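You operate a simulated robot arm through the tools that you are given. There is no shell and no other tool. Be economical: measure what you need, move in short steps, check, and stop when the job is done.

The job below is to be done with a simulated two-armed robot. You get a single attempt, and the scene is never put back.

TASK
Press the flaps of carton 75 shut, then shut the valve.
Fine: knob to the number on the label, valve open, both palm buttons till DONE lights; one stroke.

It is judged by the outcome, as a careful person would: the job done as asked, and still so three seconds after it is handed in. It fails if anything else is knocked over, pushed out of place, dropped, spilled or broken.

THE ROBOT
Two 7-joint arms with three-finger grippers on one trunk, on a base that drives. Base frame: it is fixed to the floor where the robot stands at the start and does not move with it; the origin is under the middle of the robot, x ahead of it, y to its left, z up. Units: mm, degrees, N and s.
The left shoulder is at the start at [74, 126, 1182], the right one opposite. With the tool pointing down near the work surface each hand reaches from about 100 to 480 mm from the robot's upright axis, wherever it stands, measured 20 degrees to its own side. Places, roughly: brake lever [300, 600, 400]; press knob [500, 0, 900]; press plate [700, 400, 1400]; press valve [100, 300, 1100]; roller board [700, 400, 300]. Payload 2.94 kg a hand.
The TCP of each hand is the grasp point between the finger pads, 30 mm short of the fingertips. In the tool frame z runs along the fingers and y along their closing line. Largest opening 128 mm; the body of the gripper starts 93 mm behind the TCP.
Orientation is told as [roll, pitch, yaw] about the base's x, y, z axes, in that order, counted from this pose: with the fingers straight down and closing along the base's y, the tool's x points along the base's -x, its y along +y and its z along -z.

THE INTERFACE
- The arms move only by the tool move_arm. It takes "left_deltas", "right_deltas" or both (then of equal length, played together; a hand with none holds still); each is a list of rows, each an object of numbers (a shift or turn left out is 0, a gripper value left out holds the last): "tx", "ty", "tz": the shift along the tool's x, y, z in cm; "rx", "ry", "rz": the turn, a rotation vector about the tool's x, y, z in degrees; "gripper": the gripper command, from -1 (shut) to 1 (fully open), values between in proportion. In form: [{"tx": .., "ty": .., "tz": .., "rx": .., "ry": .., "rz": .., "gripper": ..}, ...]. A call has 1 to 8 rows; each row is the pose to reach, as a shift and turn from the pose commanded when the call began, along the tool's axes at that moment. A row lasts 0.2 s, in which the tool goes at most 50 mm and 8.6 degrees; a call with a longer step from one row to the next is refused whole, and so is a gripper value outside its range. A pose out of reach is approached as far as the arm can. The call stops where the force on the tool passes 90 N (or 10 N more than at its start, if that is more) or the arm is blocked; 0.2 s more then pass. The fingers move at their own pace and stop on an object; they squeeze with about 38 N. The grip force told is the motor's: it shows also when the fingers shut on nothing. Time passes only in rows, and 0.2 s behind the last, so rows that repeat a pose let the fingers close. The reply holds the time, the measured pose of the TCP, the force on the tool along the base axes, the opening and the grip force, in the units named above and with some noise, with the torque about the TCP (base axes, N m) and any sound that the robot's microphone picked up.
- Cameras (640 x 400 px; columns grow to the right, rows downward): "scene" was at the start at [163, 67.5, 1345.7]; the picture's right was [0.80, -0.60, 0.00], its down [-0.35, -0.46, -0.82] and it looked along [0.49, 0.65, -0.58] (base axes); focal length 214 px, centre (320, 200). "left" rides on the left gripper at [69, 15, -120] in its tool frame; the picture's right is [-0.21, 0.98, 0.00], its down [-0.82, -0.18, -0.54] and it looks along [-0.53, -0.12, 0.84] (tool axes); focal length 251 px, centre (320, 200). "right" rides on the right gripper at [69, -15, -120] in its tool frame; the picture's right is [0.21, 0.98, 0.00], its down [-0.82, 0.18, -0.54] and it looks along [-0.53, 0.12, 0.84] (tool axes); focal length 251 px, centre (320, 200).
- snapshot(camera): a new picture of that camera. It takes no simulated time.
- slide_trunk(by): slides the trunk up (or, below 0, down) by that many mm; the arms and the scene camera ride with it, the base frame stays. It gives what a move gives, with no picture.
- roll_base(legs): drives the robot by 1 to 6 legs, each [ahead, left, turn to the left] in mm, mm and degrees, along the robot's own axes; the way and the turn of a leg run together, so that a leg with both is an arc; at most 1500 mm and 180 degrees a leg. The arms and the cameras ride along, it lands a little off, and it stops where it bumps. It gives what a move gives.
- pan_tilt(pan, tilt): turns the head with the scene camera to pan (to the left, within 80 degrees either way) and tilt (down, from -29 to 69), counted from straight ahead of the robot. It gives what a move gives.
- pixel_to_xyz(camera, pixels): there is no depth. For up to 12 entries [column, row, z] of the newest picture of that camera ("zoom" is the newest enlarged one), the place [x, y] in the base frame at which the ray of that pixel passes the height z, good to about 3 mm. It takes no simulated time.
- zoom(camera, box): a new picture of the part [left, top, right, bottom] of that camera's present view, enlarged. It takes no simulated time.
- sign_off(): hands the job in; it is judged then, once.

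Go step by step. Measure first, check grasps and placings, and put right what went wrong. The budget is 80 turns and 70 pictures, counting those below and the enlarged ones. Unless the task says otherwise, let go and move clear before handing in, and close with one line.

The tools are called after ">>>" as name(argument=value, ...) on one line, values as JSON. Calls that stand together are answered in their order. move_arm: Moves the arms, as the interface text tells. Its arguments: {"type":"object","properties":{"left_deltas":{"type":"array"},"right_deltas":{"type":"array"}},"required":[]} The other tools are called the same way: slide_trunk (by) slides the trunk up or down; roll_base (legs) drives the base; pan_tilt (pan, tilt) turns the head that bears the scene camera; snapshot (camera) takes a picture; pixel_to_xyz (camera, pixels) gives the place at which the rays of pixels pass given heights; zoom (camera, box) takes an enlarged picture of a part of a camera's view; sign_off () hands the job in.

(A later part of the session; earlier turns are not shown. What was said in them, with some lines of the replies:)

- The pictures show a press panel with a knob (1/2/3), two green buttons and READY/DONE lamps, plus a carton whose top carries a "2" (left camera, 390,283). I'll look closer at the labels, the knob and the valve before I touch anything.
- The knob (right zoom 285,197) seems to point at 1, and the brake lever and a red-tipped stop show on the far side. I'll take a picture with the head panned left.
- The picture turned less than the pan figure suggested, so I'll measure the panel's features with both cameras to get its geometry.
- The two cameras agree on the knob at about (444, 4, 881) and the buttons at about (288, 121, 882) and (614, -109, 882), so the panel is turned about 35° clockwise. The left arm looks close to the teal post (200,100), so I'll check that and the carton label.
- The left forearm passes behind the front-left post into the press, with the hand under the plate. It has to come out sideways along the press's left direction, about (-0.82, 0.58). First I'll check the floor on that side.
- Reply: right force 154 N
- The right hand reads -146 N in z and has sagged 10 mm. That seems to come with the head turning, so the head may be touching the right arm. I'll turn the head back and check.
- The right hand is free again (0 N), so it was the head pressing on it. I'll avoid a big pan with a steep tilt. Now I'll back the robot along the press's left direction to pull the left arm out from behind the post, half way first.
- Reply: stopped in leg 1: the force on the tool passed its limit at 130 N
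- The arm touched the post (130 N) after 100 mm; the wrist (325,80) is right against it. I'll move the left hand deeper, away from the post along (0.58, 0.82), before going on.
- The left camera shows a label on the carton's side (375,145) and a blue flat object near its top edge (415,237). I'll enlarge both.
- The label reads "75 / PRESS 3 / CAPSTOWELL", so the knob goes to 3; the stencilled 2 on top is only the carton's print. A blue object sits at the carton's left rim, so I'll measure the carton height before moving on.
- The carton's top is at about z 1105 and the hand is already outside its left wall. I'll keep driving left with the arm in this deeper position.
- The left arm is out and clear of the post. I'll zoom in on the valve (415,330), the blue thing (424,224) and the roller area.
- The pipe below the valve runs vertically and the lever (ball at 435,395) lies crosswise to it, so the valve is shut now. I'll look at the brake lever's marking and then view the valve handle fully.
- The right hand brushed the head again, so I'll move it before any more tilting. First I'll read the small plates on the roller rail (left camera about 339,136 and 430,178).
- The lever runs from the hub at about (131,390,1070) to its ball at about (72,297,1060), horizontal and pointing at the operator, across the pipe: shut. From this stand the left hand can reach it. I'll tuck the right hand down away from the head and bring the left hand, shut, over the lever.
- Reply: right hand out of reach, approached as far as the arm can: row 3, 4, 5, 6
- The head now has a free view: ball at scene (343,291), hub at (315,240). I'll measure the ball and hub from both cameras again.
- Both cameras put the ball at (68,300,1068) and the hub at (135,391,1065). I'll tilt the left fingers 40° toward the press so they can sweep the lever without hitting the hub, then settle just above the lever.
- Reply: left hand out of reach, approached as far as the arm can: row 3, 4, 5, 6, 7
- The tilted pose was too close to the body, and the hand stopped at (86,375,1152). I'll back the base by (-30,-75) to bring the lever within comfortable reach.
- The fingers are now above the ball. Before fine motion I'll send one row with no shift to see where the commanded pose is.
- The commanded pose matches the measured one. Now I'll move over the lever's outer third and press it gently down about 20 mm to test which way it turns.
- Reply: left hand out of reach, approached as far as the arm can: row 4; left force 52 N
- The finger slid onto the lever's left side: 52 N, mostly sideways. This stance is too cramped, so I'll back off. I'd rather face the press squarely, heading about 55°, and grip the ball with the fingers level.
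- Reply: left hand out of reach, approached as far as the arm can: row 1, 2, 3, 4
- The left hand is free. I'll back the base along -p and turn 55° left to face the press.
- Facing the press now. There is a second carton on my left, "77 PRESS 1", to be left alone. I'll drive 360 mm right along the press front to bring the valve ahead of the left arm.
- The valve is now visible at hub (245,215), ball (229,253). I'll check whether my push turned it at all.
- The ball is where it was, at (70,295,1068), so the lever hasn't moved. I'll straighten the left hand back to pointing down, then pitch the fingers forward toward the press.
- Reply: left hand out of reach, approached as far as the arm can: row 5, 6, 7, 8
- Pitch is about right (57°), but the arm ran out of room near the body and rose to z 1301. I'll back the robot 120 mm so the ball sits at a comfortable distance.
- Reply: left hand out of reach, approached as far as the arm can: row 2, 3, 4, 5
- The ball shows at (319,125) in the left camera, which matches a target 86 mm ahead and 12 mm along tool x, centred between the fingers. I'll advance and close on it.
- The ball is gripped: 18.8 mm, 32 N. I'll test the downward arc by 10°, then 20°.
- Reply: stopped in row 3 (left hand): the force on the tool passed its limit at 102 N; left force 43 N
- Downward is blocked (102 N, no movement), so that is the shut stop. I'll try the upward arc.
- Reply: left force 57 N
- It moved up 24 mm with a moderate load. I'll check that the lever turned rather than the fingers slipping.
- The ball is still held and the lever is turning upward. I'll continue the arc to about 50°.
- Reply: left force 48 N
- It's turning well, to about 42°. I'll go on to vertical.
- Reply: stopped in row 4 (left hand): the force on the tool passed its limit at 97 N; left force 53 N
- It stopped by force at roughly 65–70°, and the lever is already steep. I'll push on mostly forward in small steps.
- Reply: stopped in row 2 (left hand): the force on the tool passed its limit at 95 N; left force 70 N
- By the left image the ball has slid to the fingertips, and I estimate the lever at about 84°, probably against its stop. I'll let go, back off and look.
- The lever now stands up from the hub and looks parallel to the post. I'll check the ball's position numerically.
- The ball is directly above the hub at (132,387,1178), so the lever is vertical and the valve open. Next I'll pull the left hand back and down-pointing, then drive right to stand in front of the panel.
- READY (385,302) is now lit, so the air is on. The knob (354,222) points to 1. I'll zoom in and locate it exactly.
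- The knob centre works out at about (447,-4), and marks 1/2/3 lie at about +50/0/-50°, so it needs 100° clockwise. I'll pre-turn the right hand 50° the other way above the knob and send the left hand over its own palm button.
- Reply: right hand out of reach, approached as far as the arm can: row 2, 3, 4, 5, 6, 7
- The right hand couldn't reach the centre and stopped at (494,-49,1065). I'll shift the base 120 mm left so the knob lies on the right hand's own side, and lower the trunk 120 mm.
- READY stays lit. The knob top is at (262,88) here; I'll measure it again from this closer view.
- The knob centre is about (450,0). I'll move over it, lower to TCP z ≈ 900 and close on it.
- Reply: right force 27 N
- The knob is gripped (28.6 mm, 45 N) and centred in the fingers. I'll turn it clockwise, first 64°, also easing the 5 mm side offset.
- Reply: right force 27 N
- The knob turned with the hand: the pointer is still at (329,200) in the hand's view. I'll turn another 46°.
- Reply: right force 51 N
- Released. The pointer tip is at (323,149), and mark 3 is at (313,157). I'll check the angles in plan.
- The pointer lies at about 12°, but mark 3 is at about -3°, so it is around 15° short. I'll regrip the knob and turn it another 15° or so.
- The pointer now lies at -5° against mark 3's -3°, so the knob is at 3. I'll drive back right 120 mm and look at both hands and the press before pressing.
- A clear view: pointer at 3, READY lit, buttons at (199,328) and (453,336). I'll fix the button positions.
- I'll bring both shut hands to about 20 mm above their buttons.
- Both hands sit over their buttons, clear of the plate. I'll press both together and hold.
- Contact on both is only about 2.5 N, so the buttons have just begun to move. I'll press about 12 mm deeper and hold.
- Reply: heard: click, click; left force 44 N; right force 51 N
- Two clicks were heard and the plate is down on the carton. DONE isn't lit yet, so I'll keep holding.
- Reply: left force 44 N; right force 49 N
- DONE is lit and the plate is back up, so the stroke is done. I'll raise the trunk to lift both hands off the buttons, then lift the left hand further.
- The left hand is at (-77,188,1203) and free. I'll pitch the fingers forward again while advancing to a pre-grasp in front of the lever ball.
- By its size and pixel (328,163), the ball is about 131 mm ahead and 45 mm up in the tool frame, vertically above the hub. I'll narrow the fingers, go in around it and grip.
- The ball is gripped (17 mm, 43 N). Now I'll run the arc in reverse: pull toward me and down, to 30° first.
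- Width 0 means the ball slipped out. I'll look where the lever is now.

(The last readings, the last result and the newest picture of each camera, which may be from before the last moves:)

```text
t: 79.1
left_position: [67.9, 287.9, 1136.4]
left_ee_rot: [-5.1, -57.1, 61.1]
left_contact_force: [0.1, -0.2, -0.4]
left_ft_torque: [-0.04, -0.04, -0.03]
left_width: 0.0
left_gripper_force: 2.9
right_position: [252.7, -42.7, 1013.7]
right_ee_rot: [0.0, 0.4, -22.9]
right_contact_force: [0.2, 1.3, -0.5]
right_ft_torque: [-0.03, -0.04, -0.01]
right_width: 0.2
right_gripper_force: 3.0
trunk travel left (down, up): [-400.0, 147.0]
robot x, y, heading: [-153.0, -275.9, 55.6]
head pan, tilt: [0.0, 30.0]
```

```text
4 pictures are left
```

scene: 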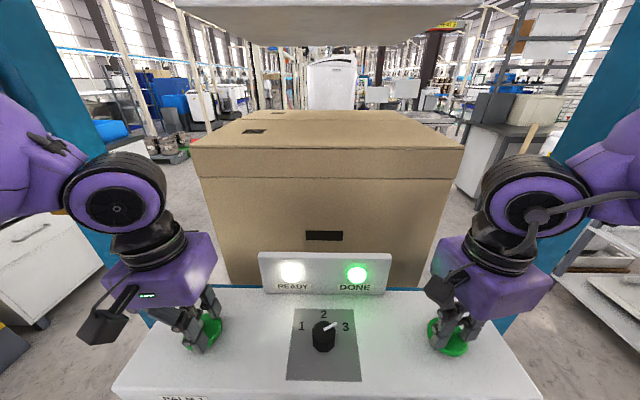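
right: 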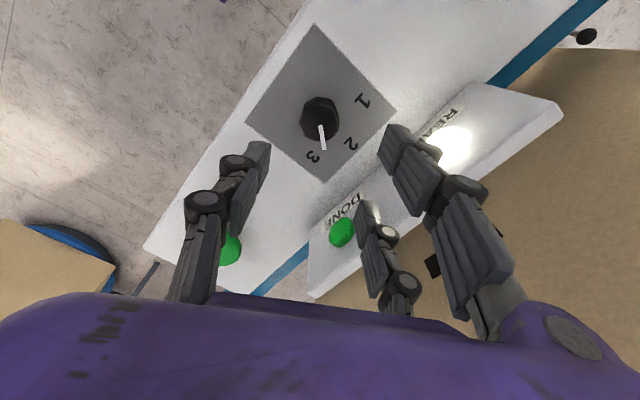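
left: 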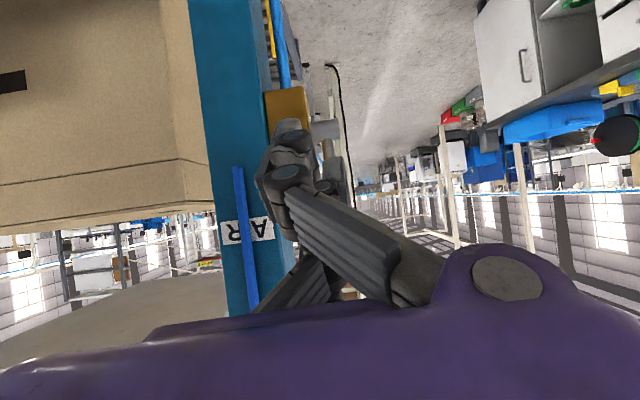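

The lever is hidden behind the fingers. I'll back out to the earlier viewing pose with the fingers open and look again.

>>> move_arm(left_deltas=[{"tx": -0.5, "tz": -4}, {"tx": -3, "tz": -5, "gripper": 0}, {"tx": -5.5, "tz": -5.8}])

>>> zoom(camera="left", box=[220, 0, 440, 200])

```text
t: 79.9
left_position: [54.2, 271.6, 1214.8]
left_ee_rot: [-4.9, -57.3, 60.9]
left_contact_force: [0.7, 0.0, 1.0]
left_ft_torque: [0.02, 0.04, 0.07]
left_width: 58.8
left_gripper_force: 0.1
right_position: [254.4, -43.5, 1014.0]
right_ee_rot: [0.1, 0.4, -22.9]
right_contact_force: [0.3, 0.6, 0.5]
right_ft_torque: [0.0, 0.0, 0.03]
right_width: 0.0
right_gripper_force: 3.3
trunk travel left (down, up): [-400.0, 147.0]
robot x, y, heading: [-149.6, -274.6, 55.7]
head pan, tilt: [0.0, 30.0]
```

```text
2.00 times, centred on (330, 100) of left
```

zoom: 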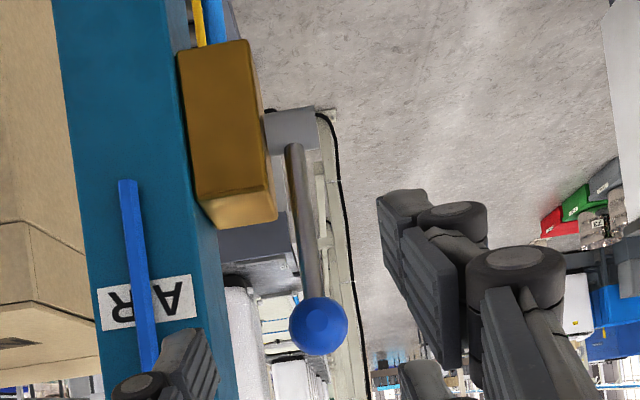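

From the rod's taper and ball size, the ball is about 153 mm ahead, with the lever slightly past vertical. So my last grip only held the ball's near cap. I'll go in 25–30 mm deeper and grip its full diameter.

>>> move_arm(left_deltas=[{"tx": -2.6, "ty": -0.1, "tz": 3, "gripper": -0.15}, {"tx": -5.2, "ty": -0.2, "tz": 6}, {"tx": -5.2, "ty": -0.2, "tz": 9}, {"tx": -5.2, "ty": -0.2, "tz": 11.5}, {"tx": -5.2, "ty": -0.2, "tz": 13.8}, {"tx": -5.2, "ty": -0.2, "tz": 13.8, "gripper": -1}, {"tx": -5.2, "ty": -0.2, "tz": 13.8}])

```text
t: 81.5
left_position: [138.3, 390.0, 1182.2]
left_ee_rot: [-4.7, -57.2, 60.6]
left_contact_force: [0.2, -1.8, -6.6]
left_ft_torque: [0.65, 1.12, 0.25]
left_width: 23.0
left_gripper_force: 45.4
right_position: [254.3, -42.6, 1012.6]
right_ee_rot: [0.0, 0.4, -23.0]
right_contact_force: [-0.4, -0.5, 0.2]
right_ft_torque: [0.04, 0.01, -0.05]
right_width: 0.0
right_gripper_force: 2.9
trunk travel left (down, up): [-400.0, 147.0]
robot x, y, heading: [-158.6, -274.6, 55.5]
head pan, tilt: [0.0, 30.0]
```

The grip is fuller (23 mm). I'll pull back slowly through the first 30° and check that it holds.

>>> move_arm(left_deltas=[{"tx": 0.5, "tz": -0.8}, {"tx": 1.06, "tz": -1.65}, {"tx": 1.7, "tz": -2.4}, {"tx": 2.4, "tz": -3.09}, {"tx": 3.2, "tz": -3.7}, {"tx": 3.97, "tz": -4.29}])

```text
t: 82.9
left_position: [107.1, 343.6, 1170.1]
left_ee_rot: [-4.9, -57.0, 61.0]
left_contact_force: [11.1, 12.8, -20.7]
left_ft_torque: [0.87, 0.48, 0.51]
left_width: 22.4
left_gripper_force: 44.6
right_position: [255.8, -40.7, 1012.5]
right_ee_rot: [-0.1, 0.5, -23.0]
right_contact_force: [0.1, -1.4, 0.3]
right_ft_torque: [0.04, -0.01, 0.02]
right_width: 0.0
right_gripper_force: 3.5
trunk travel left (down, up): [-400.0, 147.0]
robot x, y, heading: [-152.2, -272.9, 55.3]
head pan, tilt: [0.0, 30.0]
```

It's holding at 22.4 mm with a modest force. I'll continue down to about 15°.

>>> move_arm(left_deltas=[{"tx": 0.87, "tz": -0.45}, {"tx": 1.74, "tz": -0.9}, {"tx": 2.68, "tz": -1.2}, {"tx": 3.62, "tz": -1.48}, {"tx": 5.58, "tz": -1.73}, {"tx": 7.53, "tz": -1.64}, {"tx": 9.46, "tz": -1.2}])

```text
t: 84.5
left_position: [74.2, 295.5, 1110.8]
left_ee_rot: [-5.2, -59.0, 61.8]
left_contact_force: [-8.3, 19.0, 45.7]
left_ft_torque: [5.2, -2.71, 1.56]
left_width: 19.3
left_gripper_force: 43.6
right_position: [252.3, -43.7, 1014.0]
right_ee_rot: [0.2, 0.3, -22.9]
right_contact_force: [-0.4, 0.5, 0.4]
right_ft_torque: [0.03, -0.01, 0.03]
right_width: 0.1
right_gripper_force: 3.0
trunk travel left (down, up): [-400.0, 147.0]
robot x, y, heading: [-155.3, -274.7, 55.3]
head pan, tilt: [0.0, 30.0]
```

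It's still held at z 1111; the shut stop was near z 1073. I'll push on down to the stop.

>>> move_arm(left_deltas=[{"tx": 0.9, "tz": 0.37}, {"tx": 1.82, "tz": 0.75}, {"tx": 2.6, "tz": 1.3}, {"tx": 3.47, "tz": 1.81}, {"tx": 4.5, "tz": 2.7}])

```text
t: 85.6
left_position: [70.5, 292.2, 1075.0]
left_ee_rot: [-5.4, -60.0, 62.8]
left_contact_force: [-29.2, -13.3, 28.8]
left_ft_torque: [-0.55, 0.33, 0.36]
left_width: 19.7
left_gripper_force: 42.9
right_position: [249.9, -46.5, 1015.5]
right_ee_rot: [0.4, 0.3, -22.8]
right_contact_force: [1.2, 0.0, -0.9]
right_ft_torque: [0.01, 0.0, -0.01]
right_width: 0.0
right_gripper_force: 3.3
trunk travel left (down, up): [-400.0, 147.0]
robot x, y, heading: [-157.2, -271.9, 55.9]
head pan, tilt: [0.0, 30.0]
stopped in row 5 (left hand): the force on the tool passed its limit at 98 N (the readings are from after the stop); the commanded pose is now the measured one
```

It has hit the stop at (70,292,1075), the same as the original shut position. I'll release, back away and check.

>>> move_arm(left_deltas=[{"gripper": 0.3}, {"gripper": 0.3}, {"tz": -4}, {"tz": -8}, {"tz": -12}, {"tz": -15}])

>>> snapshot(camera="scene")

>>> snapshot(camera="left")

```text
t: 87.0
left_position: [45.8, 211.3, 1166.1]
left_ee_rot: [-4.7, -59.6, 61.9]
left_contact_force: [0.3, -1.7, 0.6]
left_ft_torque: [0.0, 0.03, 0.08]
left_width: 83.6
left_gripper_force: 0.2
left hand out of reach, approached as far as the arm can: row 4, 5, 6
right_position: [254.0, -44.4, 1014.2]
right_ee_rot: [0.2, 0.5, -22.8]
right_contact_force: [-0.2, -0.1, -0.6]
right_ft_torque: [0.03, -0.01, -0.04]
right_width: 0.0
right_gripper_force: 3.1
trunk travel left (down, up): [-400.0, 147.0]
robot x, y, heading: [-150.3, -272.9, 55.6]
head pan, tilt: [0.0, 30.0]
```

```text
2 pictures are left
```

scene: 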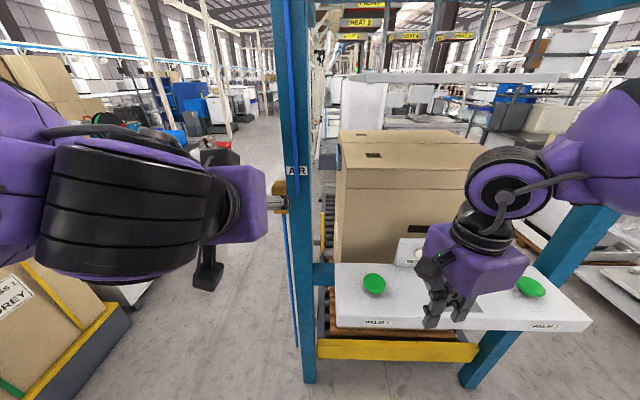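

```text
1 pictures are left
```

left: 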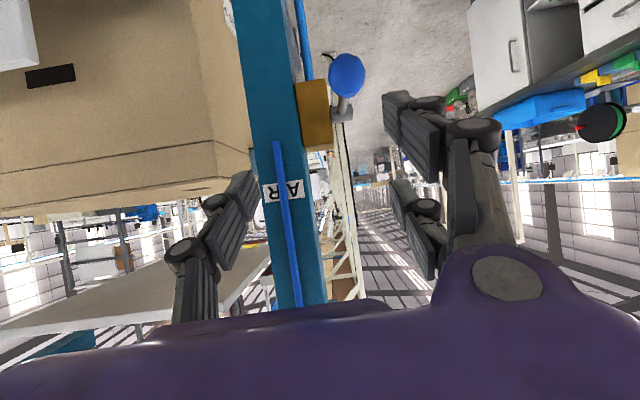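

The lever points back toward the operator, with the ball at (346,75). I'll check its place against the original shut spot.

>>> pixel_to_xyz(camera="left", pixels=[[346, 75, 1068], [346, 75, 1060], [346, 75, 1080]])

>>> roll_base(legs=[[-100, 0, 0]])

>>> zoom(camera="scene", box=[240, 130, 540, 330])

```text
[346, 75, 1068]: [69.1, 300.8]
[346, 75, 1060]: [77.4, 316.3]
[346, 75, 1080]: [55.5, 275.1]
```

```text
t: 88.2
left_position: [-10.2, 131.7, 1163.7]
left_ee_rot: [-5.2, -59.4, 62.2]
left_contact_force: [0.3, 0.1, 0.4]
left_ft_torque: [0.0, -0.01, -0.02]
left_width: 83.1
left_gripper_force: 0.0
right_position: [198.1, -125.6, 1012.6]
right_ee_rot: [0.1, 0.4, -22.9]
right_contact_force: [-0.8, -0.4, 0.3]
right_ft_torque: [0.03, -0.04, -0.01]
right_width: 0.0
right_gripper_force: 3.3
trunk travel left (down, up): [-400.0, 147.0]
robot x, y, heading: [-214.7, -359.3, 55.6]
head pan, tilt: [0.0, 30.0]
```

```text
2.00 times, centred on (390, 230) of scene
```

zoom: 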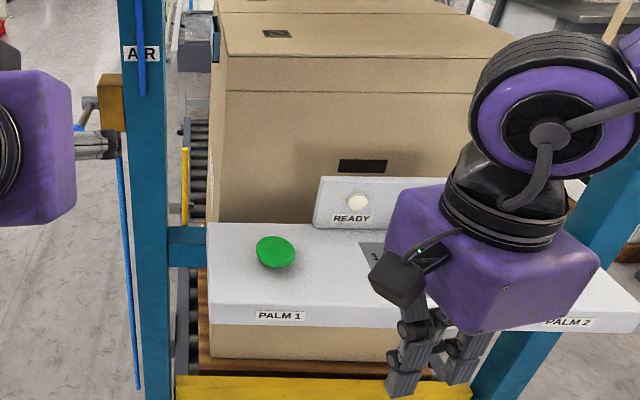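

The ball is back at (69,301,1068), its original shut position, and READY has gone out, so the air is off. The carton is standing in the press with its flaps down and both hands are clear, so I'm handing in.

>>> sign_off()

```text
The job is handed in.
```

Carton 75's flaps were pressed shut in one stroke, with the knob at 3 as its label says, until DONE lit; the valve is shut again and both hands are clear, though early on the left arm bumped the press post once while being pulled out from behind it.
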